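You operate a simulated robot arm through the tools that you are given. There is no shell and no other tool. Be economical: measure what you need, move in short steps, check, and stop when the job is done.

You are at the controls of a simulated two-armed robot. One attempt, no reset.

Task
Set the warm well to 70 C, stand the herb rice pan in it and probe the rice.
Fine: Use the probe on the well counter, lay it back and close the lid.
Where things are to end (x, y in the base frame): pan within 0.06 m of [0.72, 0.32].

The check looks at the end state, three seconds after you hand in, the way a careful person would. Anything else that was tipped, shoved, dropped, spilled or broken makes it a failure. A push-on lid holds only when it is set on centred and level and pressed home; a screw cap is set on level and turned clockwise until tight.

Robot
Two 7-joint arms with two-finger grippers on one trunk that stands fixed in place. Base frame: the origin is at the foot of the trunk, x ahead of it, y to its left, z up; the work surface is at about z = 0.88. Lengths are in m, angles in degrees, forces in N, time in s.
The left shoulder is at [0.036, 0.175, 1.253], the right one opposite. With the tool pointing down near the work surface each hand reaches from about 0.1 to 0.84 m from the base axis, measured 20 degrees to its own side. Payload 2.94 kg a hand.
Tool frame (each hand has its own): the origin (TCP) lies between the finger pads and is the grasp point; the fingertips stand 0.03 m ahead of it; z points along the fingers, y is the line along which they close. Largest opening 0.138 m; the body of the gripper starts 0.109 m behind the TCP.
Orientation is that of the tool frame in the base frame, as a unit quaternion [x, y, z, w]. With the fingers straight down and closing along the base's y, the tool's x points along the base's -x, its y along +y and its z along -z.

Tools
- The arms move only by the tool move_arm. It takes "left_rows", "right_rows" or both (then of equal length, played together; a hand with none holds still); each is a list of rows, each a list of 3 entries, a list of its own where there are three numbers: the shift along the tool's x, y, z in m, then the turn, a rotation vector about the tool's x, y, z in degrees, then the finger opening in m, from 0 to 0.138. In form: [[[x, y, z], [wx, wy, wz], grip], ...]. A call has 1 to 8 rows; each row shifts and turns the commanded pose from where the row before left it, along the tool's axes as they then stand. Each row takes 0.2 s and may step no farther than 0.05 m and 8.6 degrees from the row before; otherwise, or with a gripper value out of range, the whole call is refused. Where a pose cannot be reached the arm comes as near as it can. A force on the tool above 40 N (or 10 N above the force at the start of the call, whichever is more), or a blocked arm, ends the call early, and 0.2 s more pass. Each finger halts on what it meets, pressing with about 40 N; the grip force reading is that of the motor and also rises with nothing between the fingers. The clock runs only during rows and for 0.2 s after the last one: add rows that do not move to give the fingers time. It gives the time, the measured TCP pose, the force on the tool (base axes), the opening and the grip force at its end, in the units of the frame above (readings bear some noise), with the torque about the TCP (base axes, N m) and any sound that the robot's microphone picked up.
- Cameras (640 x 400 px; columns grow to the right, rows downward): "scene" is now at [0.0851, 0.0103, 1.7166]; the picture's right is [0.29, -0.96, 0.00], its down [-0.79, -0.24, -0.56] and it looks along [0.54, 0.16, -0.83] (base axes); focal length 302 px, centre (320, 200). "left" rides on the left gripper at [0.071, -0.019, -0.146] in its tool frame; the picture's right is [0.26, 0.96, 0.00], its down [-0.85, 0.23, -0.48] and it looks along [-0.46, 0.12, 0.88] (tool axes); focal length 280 px, centre (320, 200). "right" rides on the right gripper at [0.071, 0.019, -0.146] in its tool frame; the picture's right is [-0.26, 0.97, 0.00], its down [-0.85, -0.23, -0.48] and it looks along [-0.46, -0.12, 0.88] (tool axes); focal length 280 px, centre (320, 200). There is no depth. A picture from a camera that has moved, and an enlarged one, comes with that camera's place and axes in the base frame and with its lens. The place of the scene camera against the robot may be out by one fixed shift of up to 0.012 m in any direction.
- grab_frame(camera): a new picture of that camera. It takes no simulated time.
- move_column(by): slides the trunk up (or, below 0, down) by that many m; the arms and the scene camera ride with it, the base frame stays. It gives what a move gives, with no picture.
- pan_tilt(pan, tilt): turns the head with the scene camera to pan (to the left, within 120 degrees either way) and tilt (down, from -29 to 69), counted from straight ahead of the robot. It gives what a move gives.
- zoom(camera, box): a new picture of the part [left, top, right, bottom] of that camera's present view, enlarged. It takes no simulated time.
- close_job(): hands the job in; it is judged then, once.

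Work in short steps. Places have to be worked out from the pictures, the camera data and where the tool is seen: move nearer, look again, correct. Check each grasp and each placing, and mend what went wrong. You have 120 turns and 78 pictures in all, those below and enlarged ones among them. Open the grippers and draw the arms clear of the work before you hand the job in, unless the task says otherwise; then end with one line.

The tools are called after "Request:" as name(argument=value, ...) on one line, values as JSON. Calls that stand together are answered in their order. move_arm: Moves the arms, as the interface text tells. Its arguments: {"type":"object","properties":{"left_rows":{"type":"array","items":{"type":"array"}},"right_rows":{"type":"array","items":{"type":"array"}}},"required":[]} The other tools are called the same way: move_column (by) slides the trunk up or down; pan_tilt (pan, tilt) turns the head that bears the scene camera; grab_frame (camera) takes a picture; zoom (camera, box) takes an enlarged picture of a part of a camera's view; close_job () hands the job in.

At the start:

```text
clock: 0.0
left_position: [0.4278, 0.4767, 1.3581]
left_tool_rot: [0.0, 1.0, 0.0, 0.0]
left_ft_force: [-1.3, -0.4, -0.3]
left_wrist_torque: [0.02, -0.02, -0.02]
left_gripper_width: 0.1379
left_grasp_force: 0.0
right_position: [0.4263, 0.0653, 1.3596]
right_tool_rot: [0.001, 1.0, -0.001, 0.0]
right_ft_force: [-0.2, -0.1, -0.3]
right_wrist_torque: [0.02, -0.02, -0.01]
right_gripper_width: 0.138
right_grasp_force: 0.0
trunk travel left (down, up): [-0.425, 0.309]
head pan, tilt: [17.1, 55.7]
```

scene: 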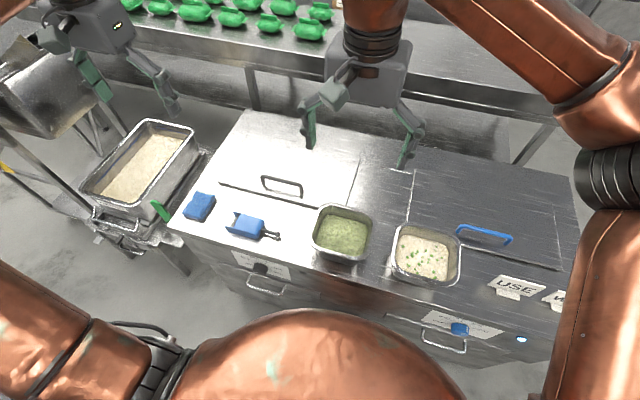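
right: 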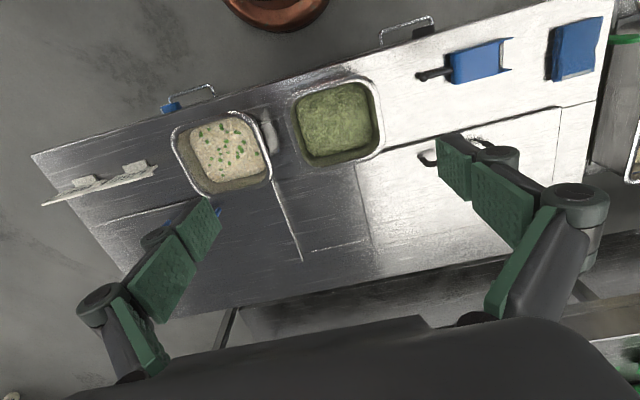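
left: 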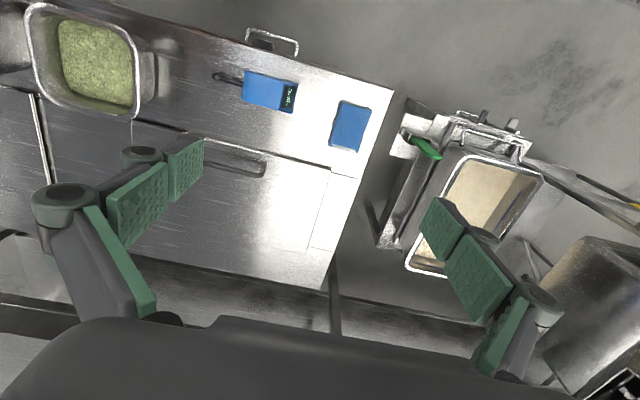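

I start by enlarging the key parts of the counter: the labels, knobs and lids.

Request:
zoom(camera="scene", box=[400, 200, 600, 360])

Request:
zoom(camera="scene", box=[170, 160, 390, 310])

```text
2.50 times, centred on (500, 280) of scene
camera zoom: at [0.0851, 0.0103, 1.7166], right [0.29, -0.96, 0.0], down [-0.79, -0.24, -0.56], along [0.54, 0.16, -0.83], focal length 754 px, centre (-130, 0)
```

zoom: 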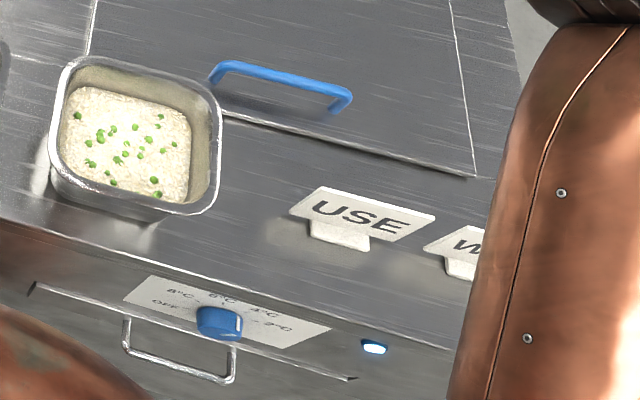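

```text
2.67 times, centred on (280, 235) of scene
camera zoom: at [0.0851, 0.0103, 1.7166], right [0.29, -0.96, 0.0], down [-0.79, -0.24, -0.56], along [0.54, 0.16, -0.83], focal length 804 px, centre (427, 107)
```

zoom: 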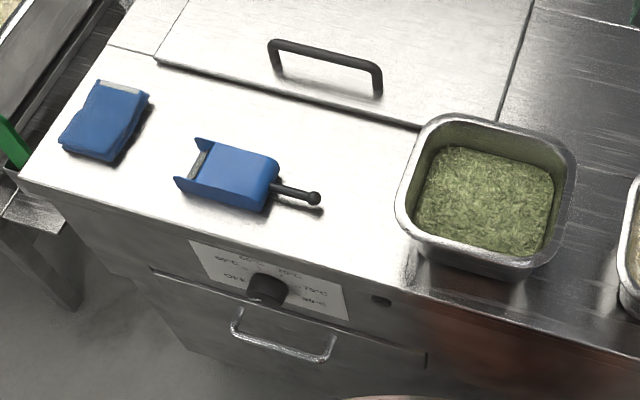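

The left well has a black-handled lid and its own dial, and the right one looks cold. I look closer at the two pans and the dial from the wrist cameras.

Request:
zoom(camera="right", box=[150, 50, 410, 212])

Request:
zoom(camera="scene", box=[220, 240, 310, 296])

Request:
pan_tilt(pan=-10, tilt=60)

Request:
grab_frame(camera="scene")

```text
2.46 times, centred on (280, 131) of right
camera zoom: at [0.3562, 0.0853, 1.5056], right [0.26, 0.96, 0.0], down [0.85, -0.23, 0.48], along [0.46, -0.13, -0.88], focal length 690 px, centre (418, 370)
```

zoom: 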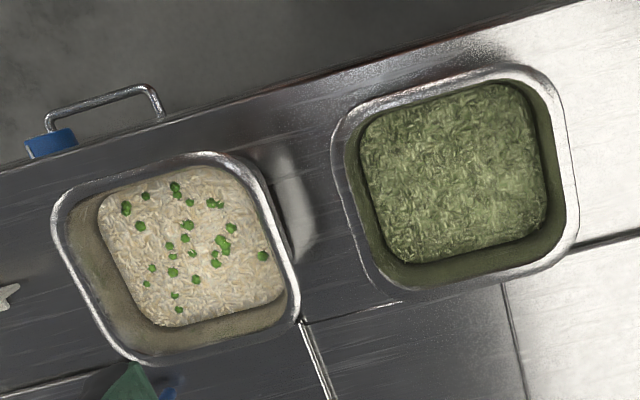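

```text
7.11 times, centred on (265, 268) of scene
camera zoom: at [0.0851, 0.0103, 1.7166], right [0.29, -0.96, 0.0], down [-0.79, -0.24, -0.56], along [0.54, 0.16, -0.83], focal length 2145 px, centre (711, -284)
```

zoom: 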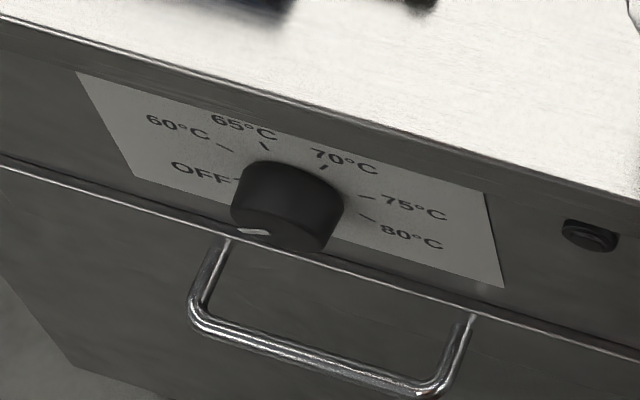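

```text
clock: 0.9
left_position: [0.4281, 0.4763, 1.3598]
left_tool_rot: [0.0, 1.0, 0.0, 0.001]
left_ft_force: [0.3, 0.0, 0.8]
left_wrist_torque: [0.01, 0.03, -0.05]
left_gripper_width: 0.138
left_grasp_force: 0.1
right_position: [0.4267, 0.0664, 1.3605]
right_tool_rot: [0.001, 1.0, -0.001, 0.001]
right_ft_force: [-0.5, -0.2, 0.6]
right_wrist_torque: [-0.02, -0.03, -0.02]
right_gripper_width: 0.1384
right_grasp_force: 0.0
trunk travel left (down, up): [-0.425, 0.309]
head pan, tilt: [-10.0, 60.0]
```

```text
70 pictures are left
camera scene: at [0.0825, -0.0221, 1.7114], right [-0.17, -0.98, 0.0], down [-0.85, 0.15, -0.5], along [0.49, -0.09, -0.87], focal length 302 px, centre (320, 200)
```

scene: 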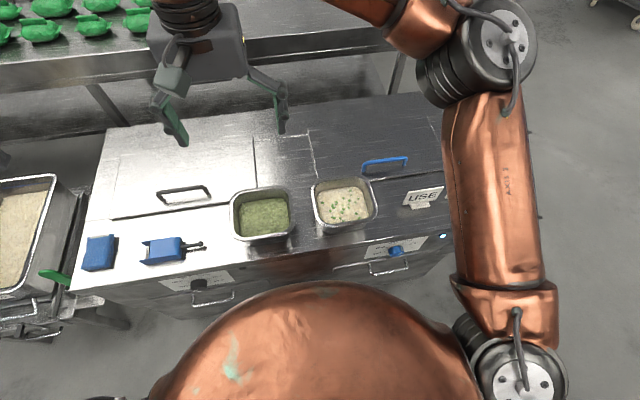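

Both pans look like rice, one green throughout and one white with green bits, so I look for labels on the pan fronts. I tilt the right hand forward so its camera sees them.

Request:
move_arm(right_rows=[[[0.02, 0, 0.03], [0, -8.5, 0], 0.138], [[0.02, 0, 0.03], [0, -8.5, 0], 0.138], [[0.02, 0, 0.03], [0, -8.5, 0], 0.138], [[0.03, 0, 0.0], [0, -8.5, 0], 0.138], [[0.03, 0, 0], [0, -8.5, 0], 0.138], [[0.03, 0, 0], [0, 0, 0], 0.138]])

Request:
grab_frame(camera="right")

```text
clock: 2.3
left_position: [0.4285, 0.4769, 1.36]
left_tool_rot: [0.0, 1.0, 0.0, 0.0]
left_ft_force: [0.3, 0.1, -1.0]
left_wrist_torque: [-0.02, 0.0, -0.01]
left_gripper_width: 0.1377
left_grasp_force: 0.0
right_position: [0.3082, 0.0658, 1.2136]
right_tool_rot: [0.0, 0.932, 0.0, 0.363]
right_ft_force: [-0.2, -0.9, 0.1]
right_wrist_torque: [0.01, -0.03, -0.01]
right_gripper_width: 0.1379
right_grasp_force: 0.1
trunk travel left (down, up): [-0.425, 0.309]
head pan, tilt: [-10.0, 60.0]
```

```text
69 pictures are left
camera right: at [0.1572, 0.0844, 1.2728], right [0.19, 0.96, 0.18], down [0.3, -0.23, 0.92], along [0.93, -0.13, -0.34], focal length 280 px, centre (320, 200)
```

right: 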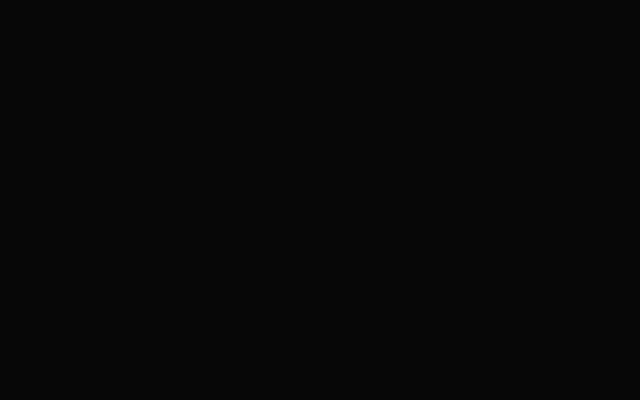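

The camera view is blocked, probably by the trunk. I move it forward and a bit to the right.

Request:
move_arm(right_rows=[[[-0.034, -0.02, 0.031], [0, 0, 0], 0.138], [[-0.034, -0.02, 0.031], [0, 0, 0], 0.138], [[-0.02, -0.02, 0.02], [0, 0, 0], 0.138]])

Request:
grab_frame(camera="right")

```text
refused: row 1 steps farther than a row can; nothing moved
```

```text
68 pictures are left
camera right: at [0.1572, 0.0844, 1.2728], right [0.19, 0.96, 0.18], down [0.3, -0.23, 0.92], along [0.93, -0.13, -0.34], focal length 280 px, centre (320, 200)
```

right: 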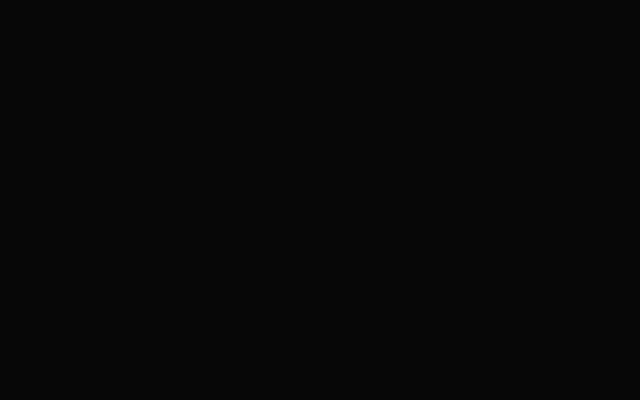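

The step was slightly too long, so I repeat it with smaller ones.

Request:
move_arm(right_rows=[[[-0.03, -0.015, 0.028], [0, 0, 0], 0.138], [[-0.03, -0.015, 0.028], [0, 0, 0], 0.138], [[-0.03, -0.015, 0.028], [0, 0, 0], 0.138]])

Request:
grab_frame(camera="right")

```text
clock: 3.1
left_position: [0.4292, 0.4747, 1.3595]
left_tool_rot: [0.0, 1.0, 0.0, 0.0]
left_ft_force: [0.3, 0.0, -0.1]
left_wrist_torque: [0.05, 0.04, 0.04]
left_gripper_width: 0.138
left_grasp_force: 0.1
right_position: [0.43, 0.0168, 1.2151]
right_tool_rot: [0.0, 0.933, 0.0, 0.361]
right_ft_force: [0.2, -0.1, -0.1]
right_wrist_torque: [0.0, 0.01, 0.03]
right_gripper_width: 0.1379
right_grasp_force: 0.1
trunk travel left (down, up): [-0.425, 0.309]
head pan, tilt: [-10.0, 60.0]
```

```text
67 pictures are left
camera right: at [0.2804, 0.0355, 1.2742], right [0.19, 0.96, 0.18], down [0.31, -0.23, 0.92], along [0.93, -0.13, -0.34], focal length 280 px, centre (320, 200)
```

right: 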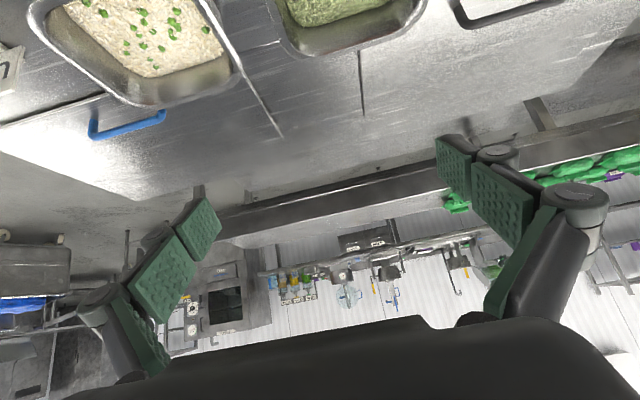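

Image is upside down but usable. I bring the right arm back up and out to the right so the scene camera can read the signs.

Request:
move_arm(right_rows=[[[0.0, -0.045, -0.02], [0, 8.5, 0], 0.138], [[0, -0.045, -0.02], [0, 8.5, 0], 0.138], [[0.0, -0.045, -0.02], [0, 8.5, 0], 0.138], [[0, -0.045, -0.02], [0, 8.5, 0], 0.138], [[0, -0.045, -0.02], [0, 8.3, 0], 0.138], [[0, -0.045, 0], [0, 0, 0], 0.138], [[0, -0.045, 0], [0, 0, 0], 0.138]])

Request:
grab_frame(camera="scene")

Request:
grab_frame(camera="right")

```text
clock: 4.7
left_position: [0.428, 0.4747, 1.3608]
left_tool_rot: [0.0, 1.0, 0.001, 0.001]
left_ft_force: [-0.5, -0.9, 0.4]
left_wrist_torque: [0.03, -0.02, 0.01]
left_gripper_width: 0.1379
left_grasp_force: 0.1
right_position: [0.3866, -0.2961, 1.3041]
right_tool_rot: [0.0, 1.0, 0.001, 0.002]
right_ft_force: [-0.1, 0.2, -0.4]
right_wrist_torque: [0.03, -0.02, 0.0]
right_gripper_width: 0.1379
right_grasp_force: 0.0
trunk travel left (down, up): [-0.425, 0.309]
head pan, tilt: [-10.0, 60.0]
```

```text
66 pictures are left
camera scene: at [0.0813, -0.0246, 1.7114], right [-0.17, -0.98, 0.0], down [-0.85, 0.15, -0.5], along [0.49, -0.09, -0.87], focal length 302 px, centre (320, 200)
```

scene: 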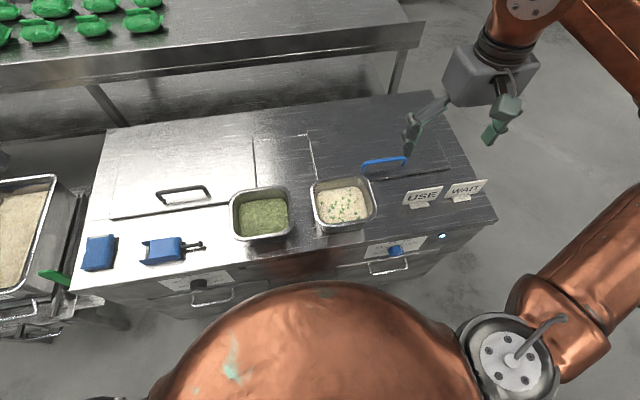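

```text
65 pictures are left
camera right: at [0.3158, -0.2776, 1.4486], right [0.26, 0.97, 0.0], down [0.85, -0.23, 0.48], along [0.46, -0.12, -0.88], focal length 280 px, centre (320, 200)
```

right: 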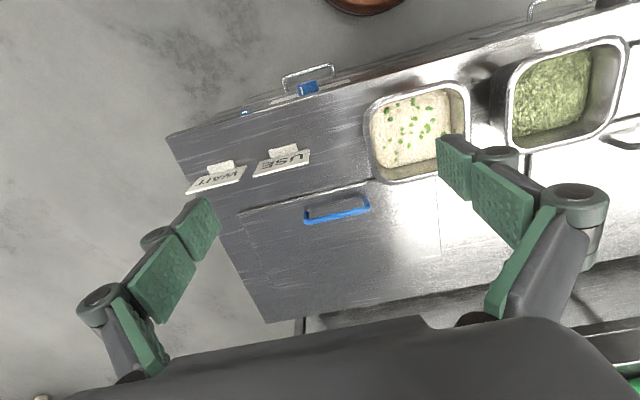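

The signs read USE and WAIT, and aren't needed here. I enlarge the two pans' contents strongly to settle which one is the herb rice.

Request:
zoom(camera="right", box=[360, 40, 620, 190])

Request:
zoom(camera="scene", box=[225, 170, 385, 270])

```text
2.46 times, centred on (490, 115) of right
camera zoom: at [0.3158, -0.2776, 1.4486], right [0.26, 0.97, 0.0], down [0.85, -0.23, 0.48], along [0.46, -0.12, -0.88], focal length 690 px, centre (-98, 409)
```

zoom: 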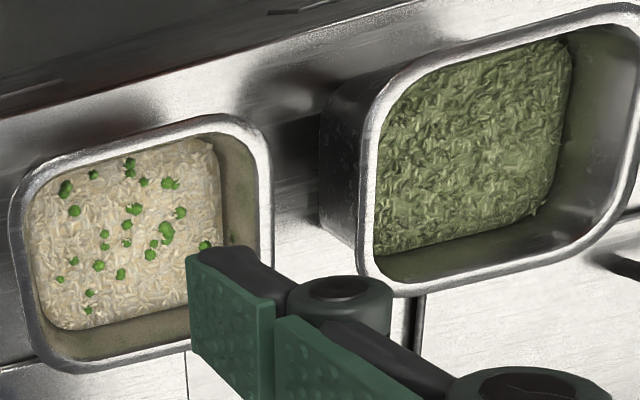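

```text
4.00 times, centred on (305, 220) of scene
camera zoom: at [0.0813, -0.0246, 1.7114], right [-0.17, -0.98, 0.0], down [-0.85, 0.15, -0.5], along [0.49, -0.09, -0.87], focal length 1206 px, centre (380, 120)
```

zoom: 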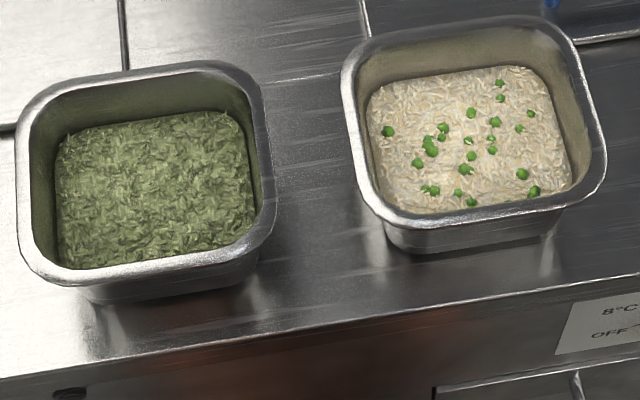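

To tell peas from herbs and spinach from rice, I zoom in on the two surfaces at close range.

Request:
zoom(camera="scene", box=[238, 194, 294, 240])

Request:
zoom(camera="scene", box=[314, 182, 370, 228])

```text
8.70 times, centred on (266, 217) of scene
camera zoom: at [0.0813, -0.0246, 1.7114], right [-0.17, -0.98, 0.0], down [-0.85, 0.15, -0.5], along [0.49, -0.09, -0.87], focal length 2622 px, centre (790, 52)
```

zoom: 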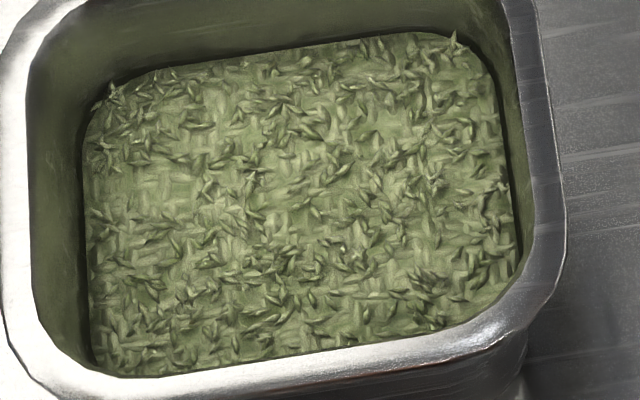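

```text
8.70 times, centred on (342, 205) of scene
camera zoom: at [0.0813, -0.0246, 1.7114], right [-0.17, -0.98, 0.0], down [-0.85, 0.15, -0.5], along [0.49, -0.09, -0.87], focal length 2622 px, centre (129, 156)
```

zoom: 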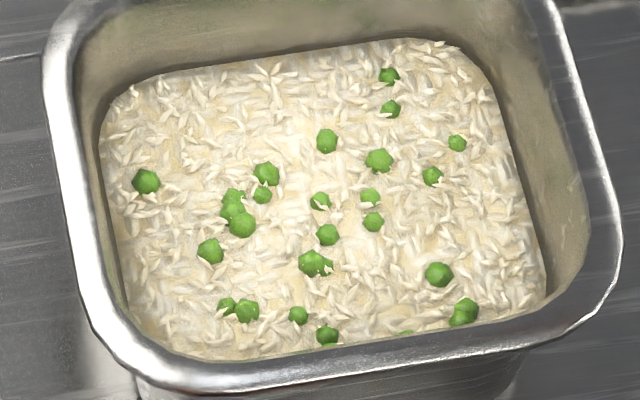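

The green pan is rice grains coloured by herbs, and the white one has round peas, so the herb rice is the green pan. I lower the trunk to get a second viewing height on the dial and pans.

Request:
move_column(by=-0.2)

Request:
pan_tilt(pan=32, tilt=52)

Request:
grab_frame(camera="scene")

Request:
grab_frame(camera="left")

```text
clock: 6.9
left_position: [0.4276, 0.477, 1.1604]
left_tool_rot: [0.0, 1.0, 0.0, 0.0]
left_ft_force: [0.0, 0.5, 0.4]
left_wrist_torque: [-0.01, 0.0, 0.03]
left_gripper_width: 0.1378
left_grasp_force: 0.0
right_position: [0.387, -0.295, 1.1008]
right_tool_rot: [0.0, 1.0, 0.0, 0.002]
right_ft_force: [-0.2, -0.2, 0.0]
right_wrist_torque: [0.01, -0.05, 0.01]
right_gripper_width: 0.1379
right_grasp_force: 0.0
trunk travel left (down, up): [-0.225, 0.509]
head pan, tilt: [-10.0, 60.0]
```

```text
clock: 8.0
left_position: [0.428, 0.4752, 1.1597]
left_tool_rot: [0.0, 1.0, 0.0, -0.001]
left_ft_force: [0.7, 0.1, -0.2]
left_wrist_torque: [0.01, -0.02, 0.0]
left_gripper_width: 0.138
left_grasp_force: 0.2
right_position: [0.3879, -0.2941, 1.1001]
right_tool_rot: [0.0, 1.0, 0.0, 0.002]
right_ft_force: [0.4, 0.8, 0.2]
right_wrist_torque: [0.01, 0.0, -0.01]
right_gripper_width: 0.1381
right_grasp_force: 0.0
trunk travel left (down, up): [-0.225, 0.509]
head pan, tilt: [32.0, 52.0]
```

```text
60 pictures are left
camera scene: at [0.1949, 0.0286, 1.517], right [0.53, -0.85, 0.0], down [-0.67, -0.42, -0.62], along [0.52, 0.33, -0.79], focal length 302 px, centre (320, 200)
```

scene: 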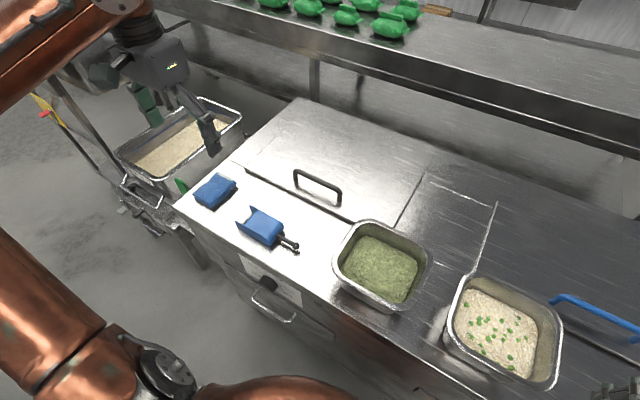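

```text
59 pictures are left
camera left: at [0.3581, 0.4577, 1.3066], right [-0.26, 0.96, 0.0], down [0.85, 0.23, 0.48], along [0.46, 0.12, -0.88], focal length 280 px, centre (320, 200)
```

left: 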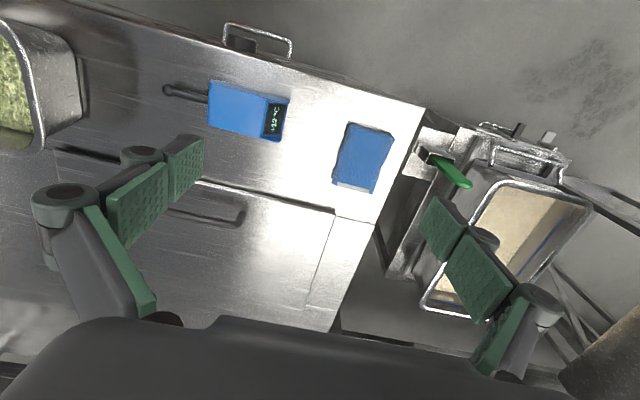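

Both views are good. I enlarge the dial, and the probe in the left wrist view.

Request:
zoom(camera="scene", box=[220, 245, 340, 320])

Request:
zoom(camera="left", box=[140, 10, 400, 190])

Request:
zoom(camera="scene", box=[180, 150, 360, 262])

```text
5.33 times, centred on (280, 282) of scene
camera zoom: at [0.1949, 0.0286, 1.517], right [0.53, -0.85, 0.0], down [-0.67, -0.42, -0.62], along [0.52, 0.33, -0.79], focal length 1608 px, centre (533, -240)
```

zoom: 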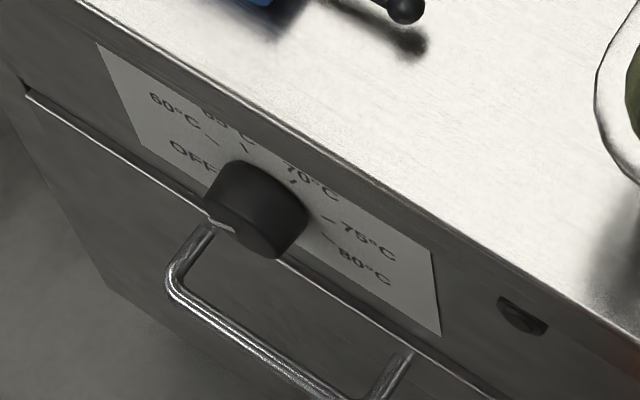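

```text
2.22 times, centred on (270, 100) of left
camera zoom: at [0.3581, 0.4577, 1.3066], right [-0.26, 0.96, 0.0], down [0.85, 0.23, 0.48], along [0.46, 0.12, -0.88], focal length 623 px, centre (431, 422)
```

zoom: 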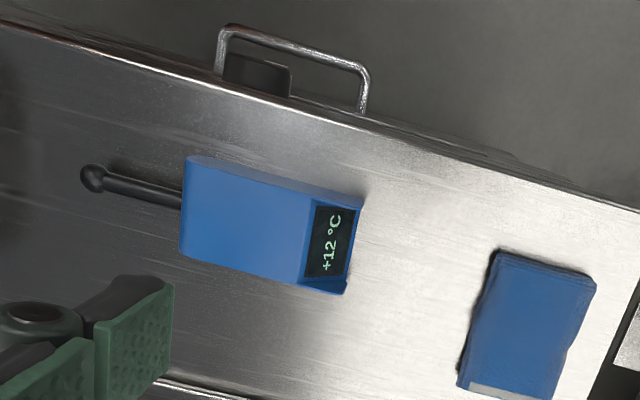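

```text
3.56 times, centred on (270, 206) of scene
camera zoom: at [0.1949, 0.0286, 1.517], right [0.53, -0.85, 0.0], down [-0.67, -0.42, -0.62], along [0.52, 0.33, -0.79], focal length 1072 px, centre (498, 179)
```

zoom: 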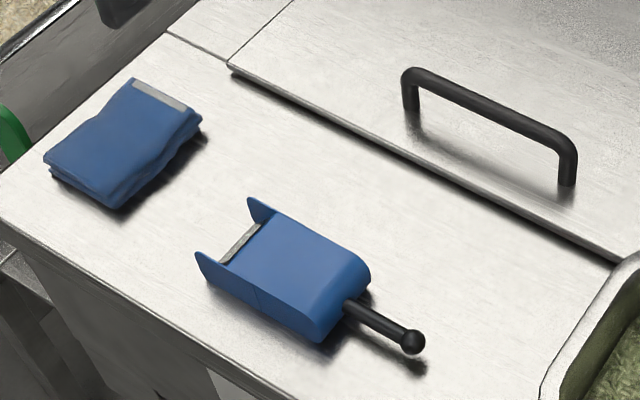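

The dial reads OFF at about -112°, and 70 °C lies about 22° right of straight up, so the knob must turn about 135° clockwise. I put the knob axis near y 0.30, z 0.79 on the front face at x≈0.39. I raise the trunk again and pitch the left hand forward.

Request:
move_column(by=0.2)

Request:
move_arm(left_rows=[[[0, 0, 0], [0, -7.5, 0], 0.138], [[0, 0, 0], [0, -7.5, 0], 0.138], [[0, 0, 0], [0, -7.5, 0], 0.138], [[0, 0, 0], [0, -7.5, 0], 0.138], [[0, 0, 0], [0, -7.5, 0], 0.138], [[0, 0, 0], [0, -7.5, 0], 0.138]])

```text
clock: 10.1
left_position: [0.429, 0.4761, 1.3598]
left_tool_rot: [0.0, 1.0, 0.001, 0.0]
left_ft_force: [0.7, 0.3, 0.8]
left_wrist_torque: [-0.03, -0.01, 0.01]
left_gripper_width: 0.1379
left_grasp_force: 0.1
right_position: [0.3883, -0.2941, 1.2995]
right_tool_rot: [0.001, 1.0, 0.0, 0.001]
right_ft_force: [-0.4, 0.4, 0.5]
right_wrist_torque: [-0.02, 0.03, 0.0]
right_gripper_width: 0.1381
right_grasp_force: 0.1
trunk travel left (down, up): [-0.425, 0.309]
head pan, tilt: [32.0, 52.0]
```

```text
clock: 11.5
left_position: [0.4273, 0.4782, 1.3598]
left_tool_rot: [-0.001, 0.924, 0.0, 0.384]
left_ft_force: [0.2, 0.5, 0.7]
left_wrist_torque: [0.0, -0.03, 0.0]
left_gripper_width: 0.138
left_grasp_force: 0.0
right_position: [0.3882, -0.2935, 1.3001]
right_tool_rot: [0.0, 1.0, 0.0, 0.002]
right_ft_force: [-0.3, 1.0, 0.3]
right_wrist_torque: [-0.01, 0.0, 0.01]
right_gripper_width: 0.1379
right_grasp_force: 0.0
trunk travel left (down, up): [-0.425, 0.309]
head pan, tilt: [32.0, 52.0]
```

The pitch is done. I move the left hand back and down to a point in front of and above the dial.

Request:
move_arm(left_rows=[[[0.0395, -0.022, 0.0153], [0, 0, 0], 0.138], [[0.0395, -0.022, 0.0153], [0, 0, 0], 0.138], [[0.0395, -0.022, 0.0153], [0, 0, 0], 0.138], [[0.0395, -0.022, 0.0153], [0, 0, 0], 0.138], [[0.0395, -0.022, 0.0153], [0, 0, 0], 0.138], [[0.0395, -0.022, 0.0153], [0, 0, 0], 0.138], [[0.0395, -0.022, 0.0153], [0, 0, 0], 0.138], [[0.0395, -0.022, 0.0153], [0, 0, 0], 0.1]])

Request:
grab_frame(camera="left")

```text
clock: 13.3
left_position: [0.4054, 0.4447, 1.3001]
left_tool_rot: [0.0, 0.924, 0.0, 0.383]
left_ft_force: [-1.1, 0.0, 0.5]
left_wrist_torque: [0.0, 0.02, 0.02]
left_gripper_width: 0.1034
left_grasp_force: 1.6
left hand out of reach, approached as far as the arm can: row 2, 3, 4, 5, 6, 7, 8
right_position: [0.388, -0.2941, 1.2989]
right_tool_rot: [0.001, 1.0, 0.0, 0.001]
right_ft_force: [0.5, -0.3, -1.3]
right_wrist_torque: [0.0, 0.01, 0.01]
right_gripper_width: 0.1384
right_grasp_force: 0.1
trunk travel left (down, up): [-0.425, 0.309]
head pan, tilt: [32.0, 52.0]
```

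```text
55 pictures are left
camera left: at [0.2516, 0.4255, 1.354], right [-0.19, 0.96, -0.19], down [0.26, 0.23, 0.94], along [0.95, 0.12, -0.3], focal length 280 px, centre (320, 200)
```

left: 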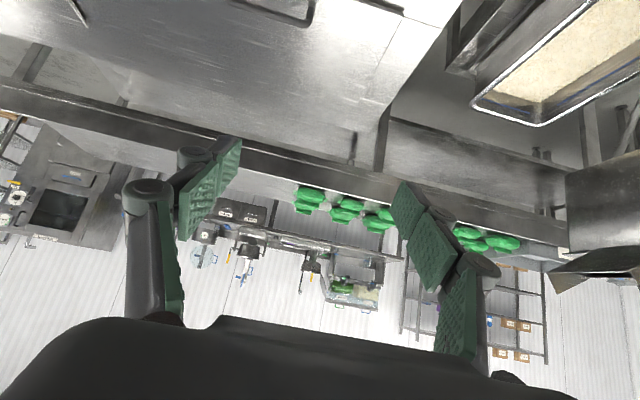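

The hand is too near the shoulder at that height. I check the commanded pose with a step straight down first, before drawing back.

Request:
move_arm(left_rows=[[[0.0, 0, 0.0], [0, 0, 0], 0.1], [[0.03, 0, 0.03], [0, 0, 0], 0.1]])

```text
clock: 13.9
left_position: [0.4047, 0.4441, 1.2991]
left_tool_rot: [0.0, 0.924, 0.0, 0.383]
left_ft_force: [-0.3, -1.1, -0.8]
left_wrist_torque: [0.02, -0.02, 0.01]
left_gripper_width: 0.1004
left_grasp_force: 0.1
left hand out of reach, approached as far as the arm can: row 2
right_position: [0.3879, -0.2931, 1.3007]
right_tool_rot: [-0.001, 1.0, 0.001, 0.002]
right_ft_force: [-0.1, 1.3, -0.4]
right_wrist_torque: [0.0, 0.01, -0.01]
right_gripper_width: 0.1379
right_grasp_force: 0.0
trunk travel left (down, up): [-0.425, 0.309]
head pan, tilt: [32.0, 52.0]
```

Even straight down isn't reachable from this configuration, likely a joint limit. I undo the pitch, come down with the tool vertical, then pitch lower down.

Request:
move_arm(left_rows=[[[-0.03, 0.02, -0.01], [0, 0, 0], 0.1], [[0, 0, 0], [0, 7.5, 0], 0.1], [[0, 0, 0], [0, 7.5, 0], 0.1], [[0, 0, 0], [0, 7.5, 0], 0.1], [[0, 0, 0], [0, 7.5, 0], 0.1], [[0, 0, 0], [0, 7.5, 0], 0.1], [[0, 0, 0], [0, 7.5, 0], 0.1]])

Request:
move_arm(left_rows=[[[0.02, -0.02, 0.04], [0, 0, 0], 0.1], [[0.02, -0.02, 0.04], [0, 0, 0], 0.1], [[0.02, -0.02, 0.04], [0, 0, 0], 0.1], [[0.02, -0.02, 0.04], [0, 0, 0], 0.1], [[0.02, -0.02, 0.04], [0, 0, 0], 0.1], [[0.02, -0.02, 0.04], [0, 0, 0], 0.1], [[0.02, -0.02, 0.04], [0, 0, 0], 0.1]])

```text
clock: 15.5
left_position: [0.4189, 0.4669, 1.3284]
left_tool_rot: [0.001, 1.0, 0.0, -0.001]
left_ft_force: [0.8, 0.8, -1.0]
left_wrist_torque: [0.02, 0.05, 0.01]
left_gripper_width: 0.0999
left_grasp_force: 0.0
right_position: [0.3892, -0.2948, 1.2999]
right_tool_rot: [0.001, 1.0, -0.001, 0.001]
right_ft_force: [0.3, -0.1, -0.5]
right_wrist_torque: [0.0, 0.08, 0.0]
right_gripper_width: 0.138
right_grasp_force: 0.1
trunk travel left (down, up): [-0.425, 0.309]
head pan, tilt: [32.0, 52.0]
```

```text
clock: 17.1
left_position: [0.3476, 0.351, 1.0709]
left_tool_rot: [0.0, 1.0, -0.003, -0.002]
left_ft_force: [0.1, 0.4, 0.0]
left_wrist_torque: [-0.09, 0.04, -0.03]
left_gripper_width: 0.0999
left_grasp_force: 0.1
left hand out of reach, approached as far as the arm can: row 5, 6, 7
right_position: [0.3878, -0.2898, 1.2998]
right_tool_rot: [0.0, 1.0, -0.003, 0.002]
right_ft_force: [-1.0, 0.5, 0.9]
right_wrist_torque: [-0.06, 0.03, -0.01]
right_gripper_width: 0.1381
right_grasp_force: 0.0
trunk travel left (down, up): [-0.425, 0.309]
head pan, tilt: [32.0, 52.0]
```

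The wrist is too close to shoulder height here, so raising the trunk should give the elbow room. I raise it and then bring the left hand down.

Request:
move_column(by=0.22)

Request:
move_arm(left_rows=[[[0.0, 0, 0.045], [0, 0, 0], 0.1], [[0.0, 0, 0.045], [0, 0, 0], 0.1], [[0.0, 0, 0.045], [0, 0, 0], 0.1], [[0.0, 0, 0.045], [0, 0, 0], 0.1], [[0.0, 0, 0.045], [0, 0, 0], 0.1], [[0.03, -0.01, 0.0], [0, 0, 0], 0.1], [[0.03, -0.01, 0], [0, 0, 0], 0.1], [[0, 0, 0.03], [0, -7.5, 0], 0.1]])

Request:
grab_frame(camera="scene")

```text
clock: 19.5
left_position: [0.3477, 0.3479, 1.2944]
left_tool_rot: [-0.001, 1.0, 0.001, 0.0]
left_ft_force: [0.2, 0.0, 0.8]
left_wrist_torque: [-0.04, 0.01, -0.03]
left_gripper_width: 0.1002
left_grasp_force: 0.1
right_position: [0.3891, -0.2933, 1.5199]
right_tool_rot: [0.001, 1.0, 0.0, 0.002]
right_ft_force: [0.6, 0.3, -0.2]
right_wrist_torque: [-0.01, -0.03, 0.04]
right_gripper_width: 0.138
right_grasp_force: 0.0
trunk travel left (down, up): [-0.645, 0.089]
head pan, tilt: [32.0, 52.0]
```

```text
clock: 21.3
left_position: [0.266, 0.352, 1.0599]
left_tool_rot: [-0.003, 0.998, 0.003, 0.057]
left_ft_force: [-0.8, 0.7, 0.0]
left_wrist_torque: [-0.04, -0.07, 0.0]
left_gripper_width: 0.1001
left_grasp_force: 0.0
left hand out of reach, approached as far as the arm can: row 8
right_position: [0.387, -0.2926, 1.5205]
right_tool_rot: [0.0, 1.0, -0.001, 0.001]
right_ft_force: [0.5, 0.6, 0.0]
right_wrist_torque: [-0.01, -0.03, 0.01]
right_gripper_width: 0.1382
right_grasp_force: 0.0
trunk travel left (down, up): [-0.645, 0.089]
head pan, tilt: [32.0, 52.0]
```

```text
54 pictures are left
camera scene: at [0.0458, 0.0312, 1.941], right [0.53, -0.85, 0.0], down [-0.67, -0.42, -0.62], along [0.52, 0.32, -0.79], focal length 302 px, centre (320, 200)
```

scene: 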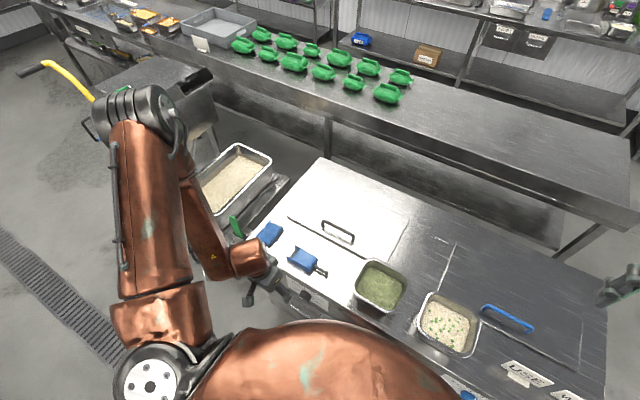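

The hand is now in front of the counter. I continue down a bit more with the tool near vertical and check reach.

Request:
move_arm(left_rows=[[[0.0, -0.01, 0.045], [0, 0, 0], 0.1], [[0.0, -0.01, 0.045], [0, 0, 0], 0.1], [[0.0, -0.01, 0.045], [0, 0, 0], 0.1], [[0, 0, 0.0], [0, -7.5, 0], 0.1], [[0, 0, 0.0], [0, -7.5, 0], 0.1]])

Request:
grab_frame(camera="left")

```text
clock: 22.5
left_position: [0.2847, 0.37, 1.0749]
left_tool_rot: [0.0, 0.981, -0.001, 0.196]
left_ft_force: [-0.3, 0.1, 0.0]
left_wrist_torque: [-0.01, 0.03, -0.04]
left_gripper_width: 0.1002
left_grasp_force: 0.0
left hand out of reach, approached as far as the arm can: row 1, 2, 3, 4, 5
right_position: [0.3866, -0.2928, 1.5201]
right_tool_rot: [0.001, 1.0, 0.0, 0.002]
right_ft_force: [-0.1, -0.1, 0.4]
right_wrist_torque: [0.02, -0.01, 0.02]
right_gripper_width: 0.138
right_grasp_force: 0.2
trunk travel left (down, up): [-0.645, 0.089]
head pan, tilt: [32.0, 52.0]
```

```text
53 pictures are left
camera left: at [0.1636, 0.3524, 1.1843], right [-0.24, 0.96, -0.1], down [0.6, 0.23, 0.76], along [0.76, 0.12, -0.64], focal length 280 px, centre (320, 200)
```

left: 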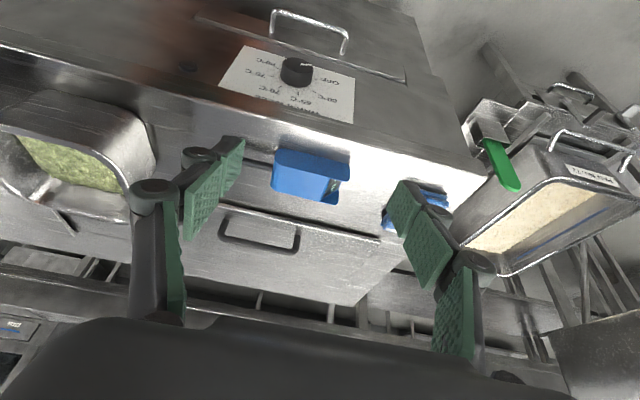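

The wrist view shows the dial well. I enlarge it to pin down the knob and the counter edge.

Request:
zoom(camera="left", box=[200, 20, 400, 145])

```text
3.20 times, centred on (300, 82) of left
camera zoom: at [0.1636, 0.3524, 1.1843], right [-0.24, 0.96, -0.1], down [0.6, 0.23, 0.76], along [0.76, 0.12, -0.64], focal length 897 px, centre (384, 576)
```

zoom: 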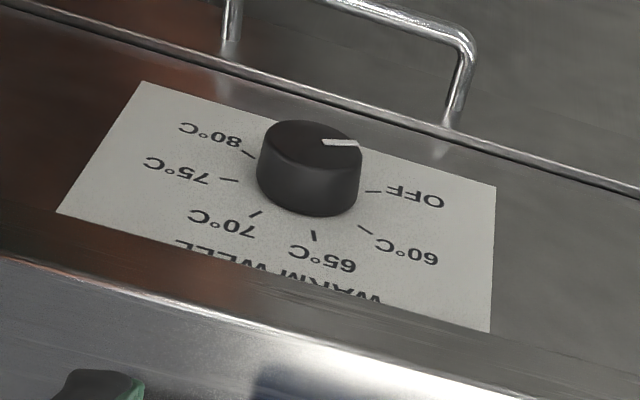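

The panel reads WARM WELL and the pointer is on OFF. I place the knob axis at y≈0.324, z≈0.766 with its front at x≈0.37. A near-vertical tool coming down just in front of the face can grip it, so I move forward to x≈0.365 and test going down.

Request:
move_arm(left_rows=[[[-0.03, -0.01, 0.0], [0, 7, 0], 0.1], [[-0.03, -0.01, 0.0], [0, 7, 0], 0.1], [[-0.02, 0, 0.0], [0, 0, 0], 0.1], [[0, 0, 0.03], [0, 0, 0], 0.1], [[0, 0, 0.03], [0, 0, 0], 0.1]])

```text
clock: 23.7
left_position: [0.3637, 0.3575, 1.0656]
left_tool_rot: [0.0, 0.997, 0.001, 0.074]
left_ft_force: [-0.2, 0.2, -0.7]
left_wrist_torque: [0.03, 0.0, 0.0]
left_gripper_width: 0.1001
left_grasp_force: 0.0
left hand out of reach, approached as far as the arm can: row 5
right_position: [0.3884, -0.2958, 1.5208]
right_tool_rot: [0.0, 1.0, 0.0, 0.001]
right_ft_force: [0.5, 0.3, -0.2]
right_wrist_torque: [0.0, -0.01, 0.0]
right_gripper_width: 0.1378
right_grasp_force: 0.0
trunk travel left (down, up): [-0.645, 0.089]
head pan, tilt: [32.0, 52.0]
```

Height stops near 1.065 again, which suggests an elbow or wrist limit rather than distance. I test whether the limit goes away farther out.

Request:
move_arm(left_rows=[[[-0.04, 0.0, -0.02], [0, 0, 0], 0.1], [[-0.04, 0, 0.0], [0, 0, 0], 0.1], [[0, 0, 0.04], [0, 0, 0], 0.1], [[0, 0, 0.04], [0, 0, 0], 0.1]])

Request:
grab_frame(camera="scene")

```text
clock: 24.7
left_position: [0.4271, 0.377, 1.0792]
left_tool_rot: [0.0, 0.997, 0.0, 0.074]
left_ft_force: [-0.7, -0.8, -0.9]
left_wrist_torque: [-0.03, 0.06, 0.01]
left_gripper_width: 0.0999
left_grasp_force: 0.1
left hand out of reach, approached as far as the arm can: row 3, 4
right_position: [0.3882, -0.2943, 1.5196]
right_tool_rot: [0.0, 1.0, -0.001, 0.001]
right_ft_force: [1.0, 0.5, -0.5]
right_wrist_torque: [0.0, 0.0, 0.0]
right_gripper_width: 0.138
right_grasp_force: 0.0
trunk travel left (down, up): [-0.645, 0.089]
head pan, tilt: [32.0, 52.0]
```

```text
51 pictures are left
camera scene: at [0.0474, 0.0285, 1.941], right [0.53, -0.85, 0.0], down [-0.67, -0.42, -0.62], along [0.52, 0.33, -0.79], focal length 302 px, centre (320, 200)
```

scene: 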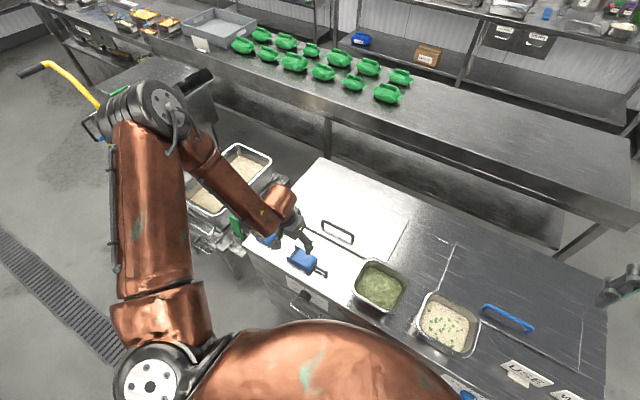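

The trunk can do the lowering: I set the hand's x, y and roll up here, then slide the trunk down. First I test the roll range about the knob axis at this pose.

Request:
move_arm(left_rows=[[[0.032, -0.027, -0.015], [0, 0, 0], 0.1], [[0.032, -0.027, -0.015], [0, 0, 0], 0.1], [[0, 0, 0], [-8.4, 0, 1.25], 0.1], [[0, 0, 0], [-8.4, 0, 1.25], 0.1], [[0, 0, 0], [-8.4, 0, 1.25], 0.1], [[0, 0, 0], [-8.4, 0, 1.25], 0.1]])

Request:
move_arm(left_rows=[[[0, 0, 0], [8.4, 0, -1.25], 0.1], [[0, 0, 0], [8.4, 0, -1.25], 0.1], [[0, 0, 0], [8.4, 0, -1.25], 0.1], [[0, 0, 0], [8.4, 0, -1.25], 0.1], [[0, 0, 0], [8.4, 0, -1.25], 0.1], [[0, 0, 0], [8.4, 0, -1.25], 0.1], [[0, 0, 0], [8.4, 0, -1.25], 0.1], [[0, 0, 0], [8.4, 0, -1.25], 0.1]])

```text
clock: 26.1
left_position: [0.3665, 0.3964, 1.1723]
left_tool_rot: [0.022, 0.954, 0.292, 0.071]
left_ft_force: [0.8, 0.5, 0.8]
left_wrist_torque: [-0.02, -0.01, 0.0]
left_gripper_width: 0.1003
left_grasp_force: 0.0
left hand out of reach, approached as far as the arm can: row 3, 4, 5, 6
right_position: [0.388, -0.2957, 1.52]
right_tool_rot: [0.001, 1.0, 0.0, 0.002]
right_ft_force: [0.3, -0.6, -0.5]
right_wrist_torque: [0.0, -0.01, 0.0]
right_gripper_width: 0.138
right_grasp_force: 0.0
trunk travel left (down, up): [-0.645, 0.089]
head pan, tilt: [32.0, 52.0]
```

```text
clock: 27.9
left_position: [0.3647, 0.3981, 1.1706]
left_tool_rot: [-0.021, 0.953, -0.294, 0.072]
left_ft_force: [0.9, -0.4, -0.2]
left_wrist_torque: [-0.02, 0.0, -0.01]
left_gripper_width: 0.0998
left_grasp_force: 0.1
right_position: [0.3877, -0.2918, 1.5203]
right_tool_rot: [0.0, 1.0, -0.001, 0.002]
right_ft_force: [0.1, 0.8, -0.4]
right_wrist_torque: [-0.04, -0.02, -0.02]
right_gripper_width: 0.138
right_grasp_force: 0.1
trunk travel left (down, up): [-0.645, 0.089]
head pan, tilt: [32.0, 52.0]
```

The left hand's wrist is cramped this close in, and its elbow would swing over the cart. The right arm, coming from the right, has a comfortable distance to the knob. I send the left hand back to its starting pose relative to the trunk.

Request:
move_arm(left_rows=[[[0, 0, -0.03], [-8.4, 0, 1.25], 0.1], [[0, 0, -0.03], [-8.4, 0, 1.25], 0.1], [[0, 0, -0.03], [-8.4, 0, 1.25], 0.1], [[0, 0, -0.03], [-8.4, 0, 1.25], 0.1], [[0, 0.02, -0.045], [0, 4, 0], 0.138], [[-0.01, 0.02, -0.045], [0, 4.5, 0], 0.138], [[-0.02, 0.02, -0.04], [0, 0, 0], 0.138], [[-0.03, 0.02, -0.03], [0, 0, 0], 0.138]])

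Request:
move_arm(left_rows=[[[0, 0, -0.045], [0, 0, 0], 0.138], [[0, 0, -0.045], [0, 0, 0], 0.138], [[0, 0.02, -0.045], [0, 0, 0], 0.138]])

Request:
move_column(by=-0.22)

```text
refused: row 6 steps farther than a row can; nothing moved
```

```text
clock: 28.7
left_position: [0.3448, 0.4893, 1.2695]
left_tool_rot: [-0.021, 0.954, -0.292, 0.07]
left_ft_force: [0.1, 0.4, 0.3]
left_wrist_torque: [-0.03, 0.0, -0.05]
left_gripper_width: 0.1382
left_grasp_force: 0.2
right_position: [0.3882, -0.294, 1.5213]
right_tool_rot: [0.0, 1.0, 0.0, 0.002]
right_ft_force: [0.3, -0.6, -0.1]
right_wrist_torque: [0.01, 0.02, 0.0]
right_gripper_width: 0.1379
right_grasp_force: 0.1
trunk travel left (down, up): [-0.645, 0.089]
head pan, tilt: [32.0, 52.0]
```

```text
clock: 31.0
left_position: [0.3448, 0.4885, 1.0501]
left_tool_rot: [-0.022, 0.954, -0.292, 0.071]
left_ft_force: [-1.2, 0.5, -0.3]
left_wrist_torque: [0.02, 0.01, -0.01]
left_gripper_width: 0.1378
left_grasp_force: 0.1
right_position: [0.3872, -0.2937, 1.3]
right_tool_rot: [-0.001, 1.0, 0.001, 0.001]
right_ft_force: [-0.1, -0.5, 0.7]
right_wrist_torque: [0.0, 0.0, 0.02]
right_gripper_width: 0.138
right_grasp_force: 0.1
trunk travel left (down, up): [-0.425, 0.309]
head pan, tilt: [32.0, 52.0]
```

One call was refused but nothing was hit. I unroll the left hand now and raise it clear.

Request:
move_arm(left_rows=[[[0, 0, 0], [-8.4, 0, 1.25], 0.138], [[0, 0, 0], [-8.4, 0, 1.25], 0.138], [[0, 0, 0], [-8.4, 0, 1.25], 0.138], [[0, 0, 0], [-8.4, 0, 1.25], 0.138], [[0, 0, -0.04], [0, 4, 0], 0.138], [[-0.02, 0.01, -0.04], [0, 4.5, 0], 0.138], [[-0.02, 0.01, -0.04], [0, 0, 0], 0.138], [[-0.02, 0.01, -0.04], [0, 0, 0], 0.138]])

Request:
move_arm(left_rows=[[[-0.01, 0.01, -0.04], [0, 0, 0], 0.138], [[0, 0.01, -0.04], [0, 0, 0], 0.138], [[0, 0.01, -0.03], [0, 0, 0], 0.138]])

```text
clock: 32.8
left_position: [0.3936, 0.5191, 1.2108]
left_tool_rot: [-0.001, 1.0, 0.001, -0.001]
left_ft_force: [0.9, 0.1, 0.1]
left_wrist_torque: [0.02, 0.07, -0.02]
left_gripper_width: 0.1379
left_grasp_force: 0.0
right_position: [0.3879, -0.2949, 1.2997]
right_tool_rot: [0.0, 1.0, 0.001, 0.002]
right_ft_force: [0.2, -0.1, 1.2]
right_wrist_torque: [0.02, 0.02, -0.01]
right_gripper_width: 0.1379
right_grasp_force: 0.1
trunk travel left (down, up): [-0.425, 0.309]
head pan, tilt: [32.0, 52.0]
```

```text
clock: 33.6
left_position: [0.4037, 0.5476, 1.3196]
left_tool_rot: [0.0, 1.0, -0.001, -0.001]
left_ft_force: [-1.3, 0.0, -0.4]
left_wrist_torque: [0.05, 0.05, -0.01]
left_gripper_width: 0.138
left_grasp_force: 0.1
right_position: [0.3875, -0.2941, 1.2995]
right_tool_rot: [0.0, 1.0, 0.0, 0.002]
right_ft_force: [-0.2, 0.5, -0.8]
right_wrist_torque: [0.04, -0.02, -0.01]
right_gripper_width: 0.1379
right_grasp_force: 0.1
trunk travel left (down, up): [-0.425, 0.309]
head pan, tilt: [32.0, 52.0]
```

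Left hand is clear. I move the right hand across to above the dial.

Request:
move_arm(right_rows=[[[0.003, 0.045, 0.015], [0, 0, 0], 0.1], [[0.003, 0.045, 0.015], [0, 0, 0], 0.1], [[0.003, 0.045, 0.015], [0, 0, 0], 0.1], [[0.003, 0.045, 0.015], [0, 0, 0], 0.1], [[0.003, 0.045, 0.015], [0, 0, 0], 0.1], [[0.003, 0.045, 0.015], [0, 0, 0], 0.1], [[0.003, 0.045, 0.015], [0, 0, 0], 0.1], [[0.003, 0.045, 0.015], [0, 0, 0], 0.1]])

Request:
move_arm(right_rows=[[[0.002, 0.045, 0.015], [0, 0, 0], 0.1], [[0.002, 0.045, 0.015], [0, 0, 0], 0.1], [[0.002, 0.045, 0.015], [0, 0, 0], 0.1], [[0.002, 0.045, 0.015], [0, 0, 0], 0.1], [[0.005, 0.045, 0.015], [0, 0, 0], 0.1], [[0.005, 0.01, 0.02], [0, -4, 0], 0.1], [[0, 0, 0.0], [0, -4, 0], 0.1]])

Request:
grab_frame(camera="scene")

```text
clock: 35.4
left_position: [0.4036, 0.5526, 1.3175]
left_tool_rot: [0.0, 1.0, -0.001, 0.0]
left_ft_force: [-0.3, 0.9, -0.1]
left_wrist_torque: [-0.07, 0.0, 0.01]
left_gripper_width: 0.1379
left_grasp_force: 0.1
right_position: [0.3678, 0.0695, 1.183]
right_tool_rot: [0.001, 1.0, -0.001, 0.002]
right_ft_force: [0.8, 0.6, 0.8]
right_wrist_torque: [-0.04, 0.0, 0.01]
right_gripper_width: 0.1
right_grasp_force: 0.2
trunk travel left (down, up): [-0.425, 0.309]
head pan, tilt: [32.0, 52.0]
```

```text
clock: 37.0
left_position: [0.4032, 0.5507, 1.3184]
left_tool_rot: [0.0, 1.0, -0.001, 0.0]
left_ft_force: [0.1, 0.0, 0.1]
left_wrist_torque: [-0.01, -0.02, -0.02]
left_gripper_width: 0.138
left_grasp_force: 0.1
right_position: [0.3467, 0.3042, 1.0843]
right_tool_rot: [0.0, 0.997, 0.0, 0.072]
right_ft_force: [-0.3, 0.4, 0.1]
right_wrist_torque: [-0.04, -0.05, 0.01]
right_gripper_width: 0.0998
right_grasp_force: 0.1
trunk travel left (down, up): [-0.425, 0.309]
head pan, tilt: [32.0, 52.0]
```

```text
50 pictures are left
camera scene: at [0.08, 0.0303, 1.7213], right [0.53, -0.85, 0.0], down [-0.67, -0.42, -0.62], along [0.52, 0.33, -0.79], focal length 302 px, centre (320, 200)
```

scene: 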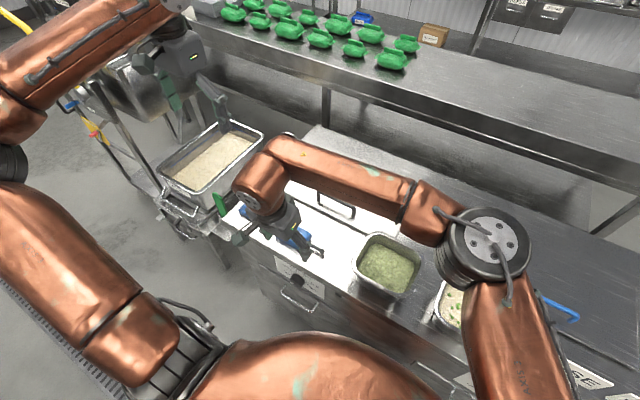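

The right arm reaches well. I lower the right hand straight down in front of the counter face, staying short of the knob.

Request:
move_arm(right_rows=[[[0.0066, 0.005, 0.045], [0, 0, 0], 0.1], [[0.0066, 0.005, 0.045], [0, 0, 0], 0.1], [[0.0066, 0.005, 0.045], [0, 0, 0], 0.1], [[0.0066, 0.005, 0.045], [0, 0, 0], 0.1]])

Request:
grab_frame(camera="right")

```text
clock: 38.0
left_position: [0.4051, 0.5511, 1.3184]
left_tool_rot: [0.0, 1.0, -0.001, 0.0]
left_ft_force: [-0.4, -0.8, -0.2]
left_wrist_torque: [-0.06, 0.02, 0.01]
left_gripper_width: 0.1379
left_grasp_force: 0.0
right_position: [0.3502, 0.3236, 0.902]
right_tool_rot: [0.001, 0.997, -0.001, 0.071]
right_ft_force: [0.3, 0.1, -0.2]
right_wrist_torque: [-0.02, 0.01, -0.02]
right_gripper_width: 0.0999
right_grasp_force: 0.0
trunk travel left (down, up): [-0.425, 0.309]
head pan, tilt: [32.0, 52.0]
```

```text
49 pictures are left
camera right: at [0.2586, 0.342, 1.0353], right [0.26, 0.96, 0.04], down [0.77, -0.23, 0.59], along [0.58, -0.13, -0.81], focal length 280 px, centre (320, 200)
```

right: 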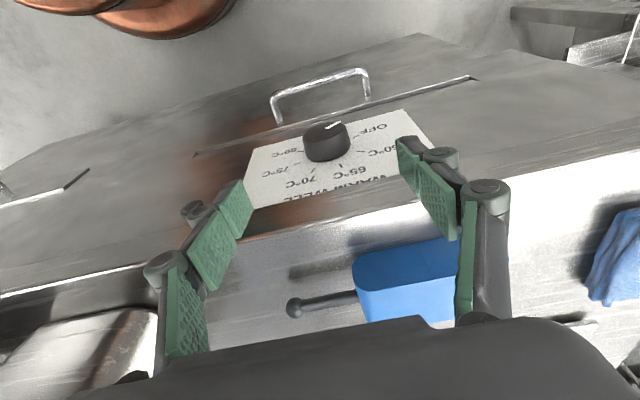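

The knob sits right below the open fingers, and this view agrees with y≈0.325, z≈0.762. I test the backward (counter-clockwise) roll here before going down on it.

Request:
move_arm(right_rows=[[[0, 0, 0], [8.4, 0, -1.25], 0.09], [[0, 0, 0], [8.4, 0, -1.25], 0.09], [[0, 0, 0], [8.4, 0, -1.25], 0.09], [[0, 0, 0], [8.4, 0, -1.25], 0.09]])

```text
clock: 39.0
left_position: [0.4038, 0.5506, 1.3201]
left_tool_rot: [0.0, 1.0, -0.001, 0.0]
left_ft_force: [0.6, -0.7, 0.1]
left_wrist_torque: [-0.03, -0.01, -0.01]
left_gripper_width: 0.138
left_grasp_force: 0.2
right_position: [0.3594, 0.2612, 0.9388]
right_tool_rot: [-0.016, 0.973, -0.221, 0.07]
right_ft_force: [-0.9, -0.6, 0.4]
right_wrist_torque: [-0.03, 0.02, 0.01]
right_gripper_width: 0.09
right_grasp_force: 0.0
right hand out of reach, approached as far as the arm can: row 2, 3, 4
trunk travel left (down, up): [-0.425, 0.309]
head pan, tilt: [32.0, 52.0]
```

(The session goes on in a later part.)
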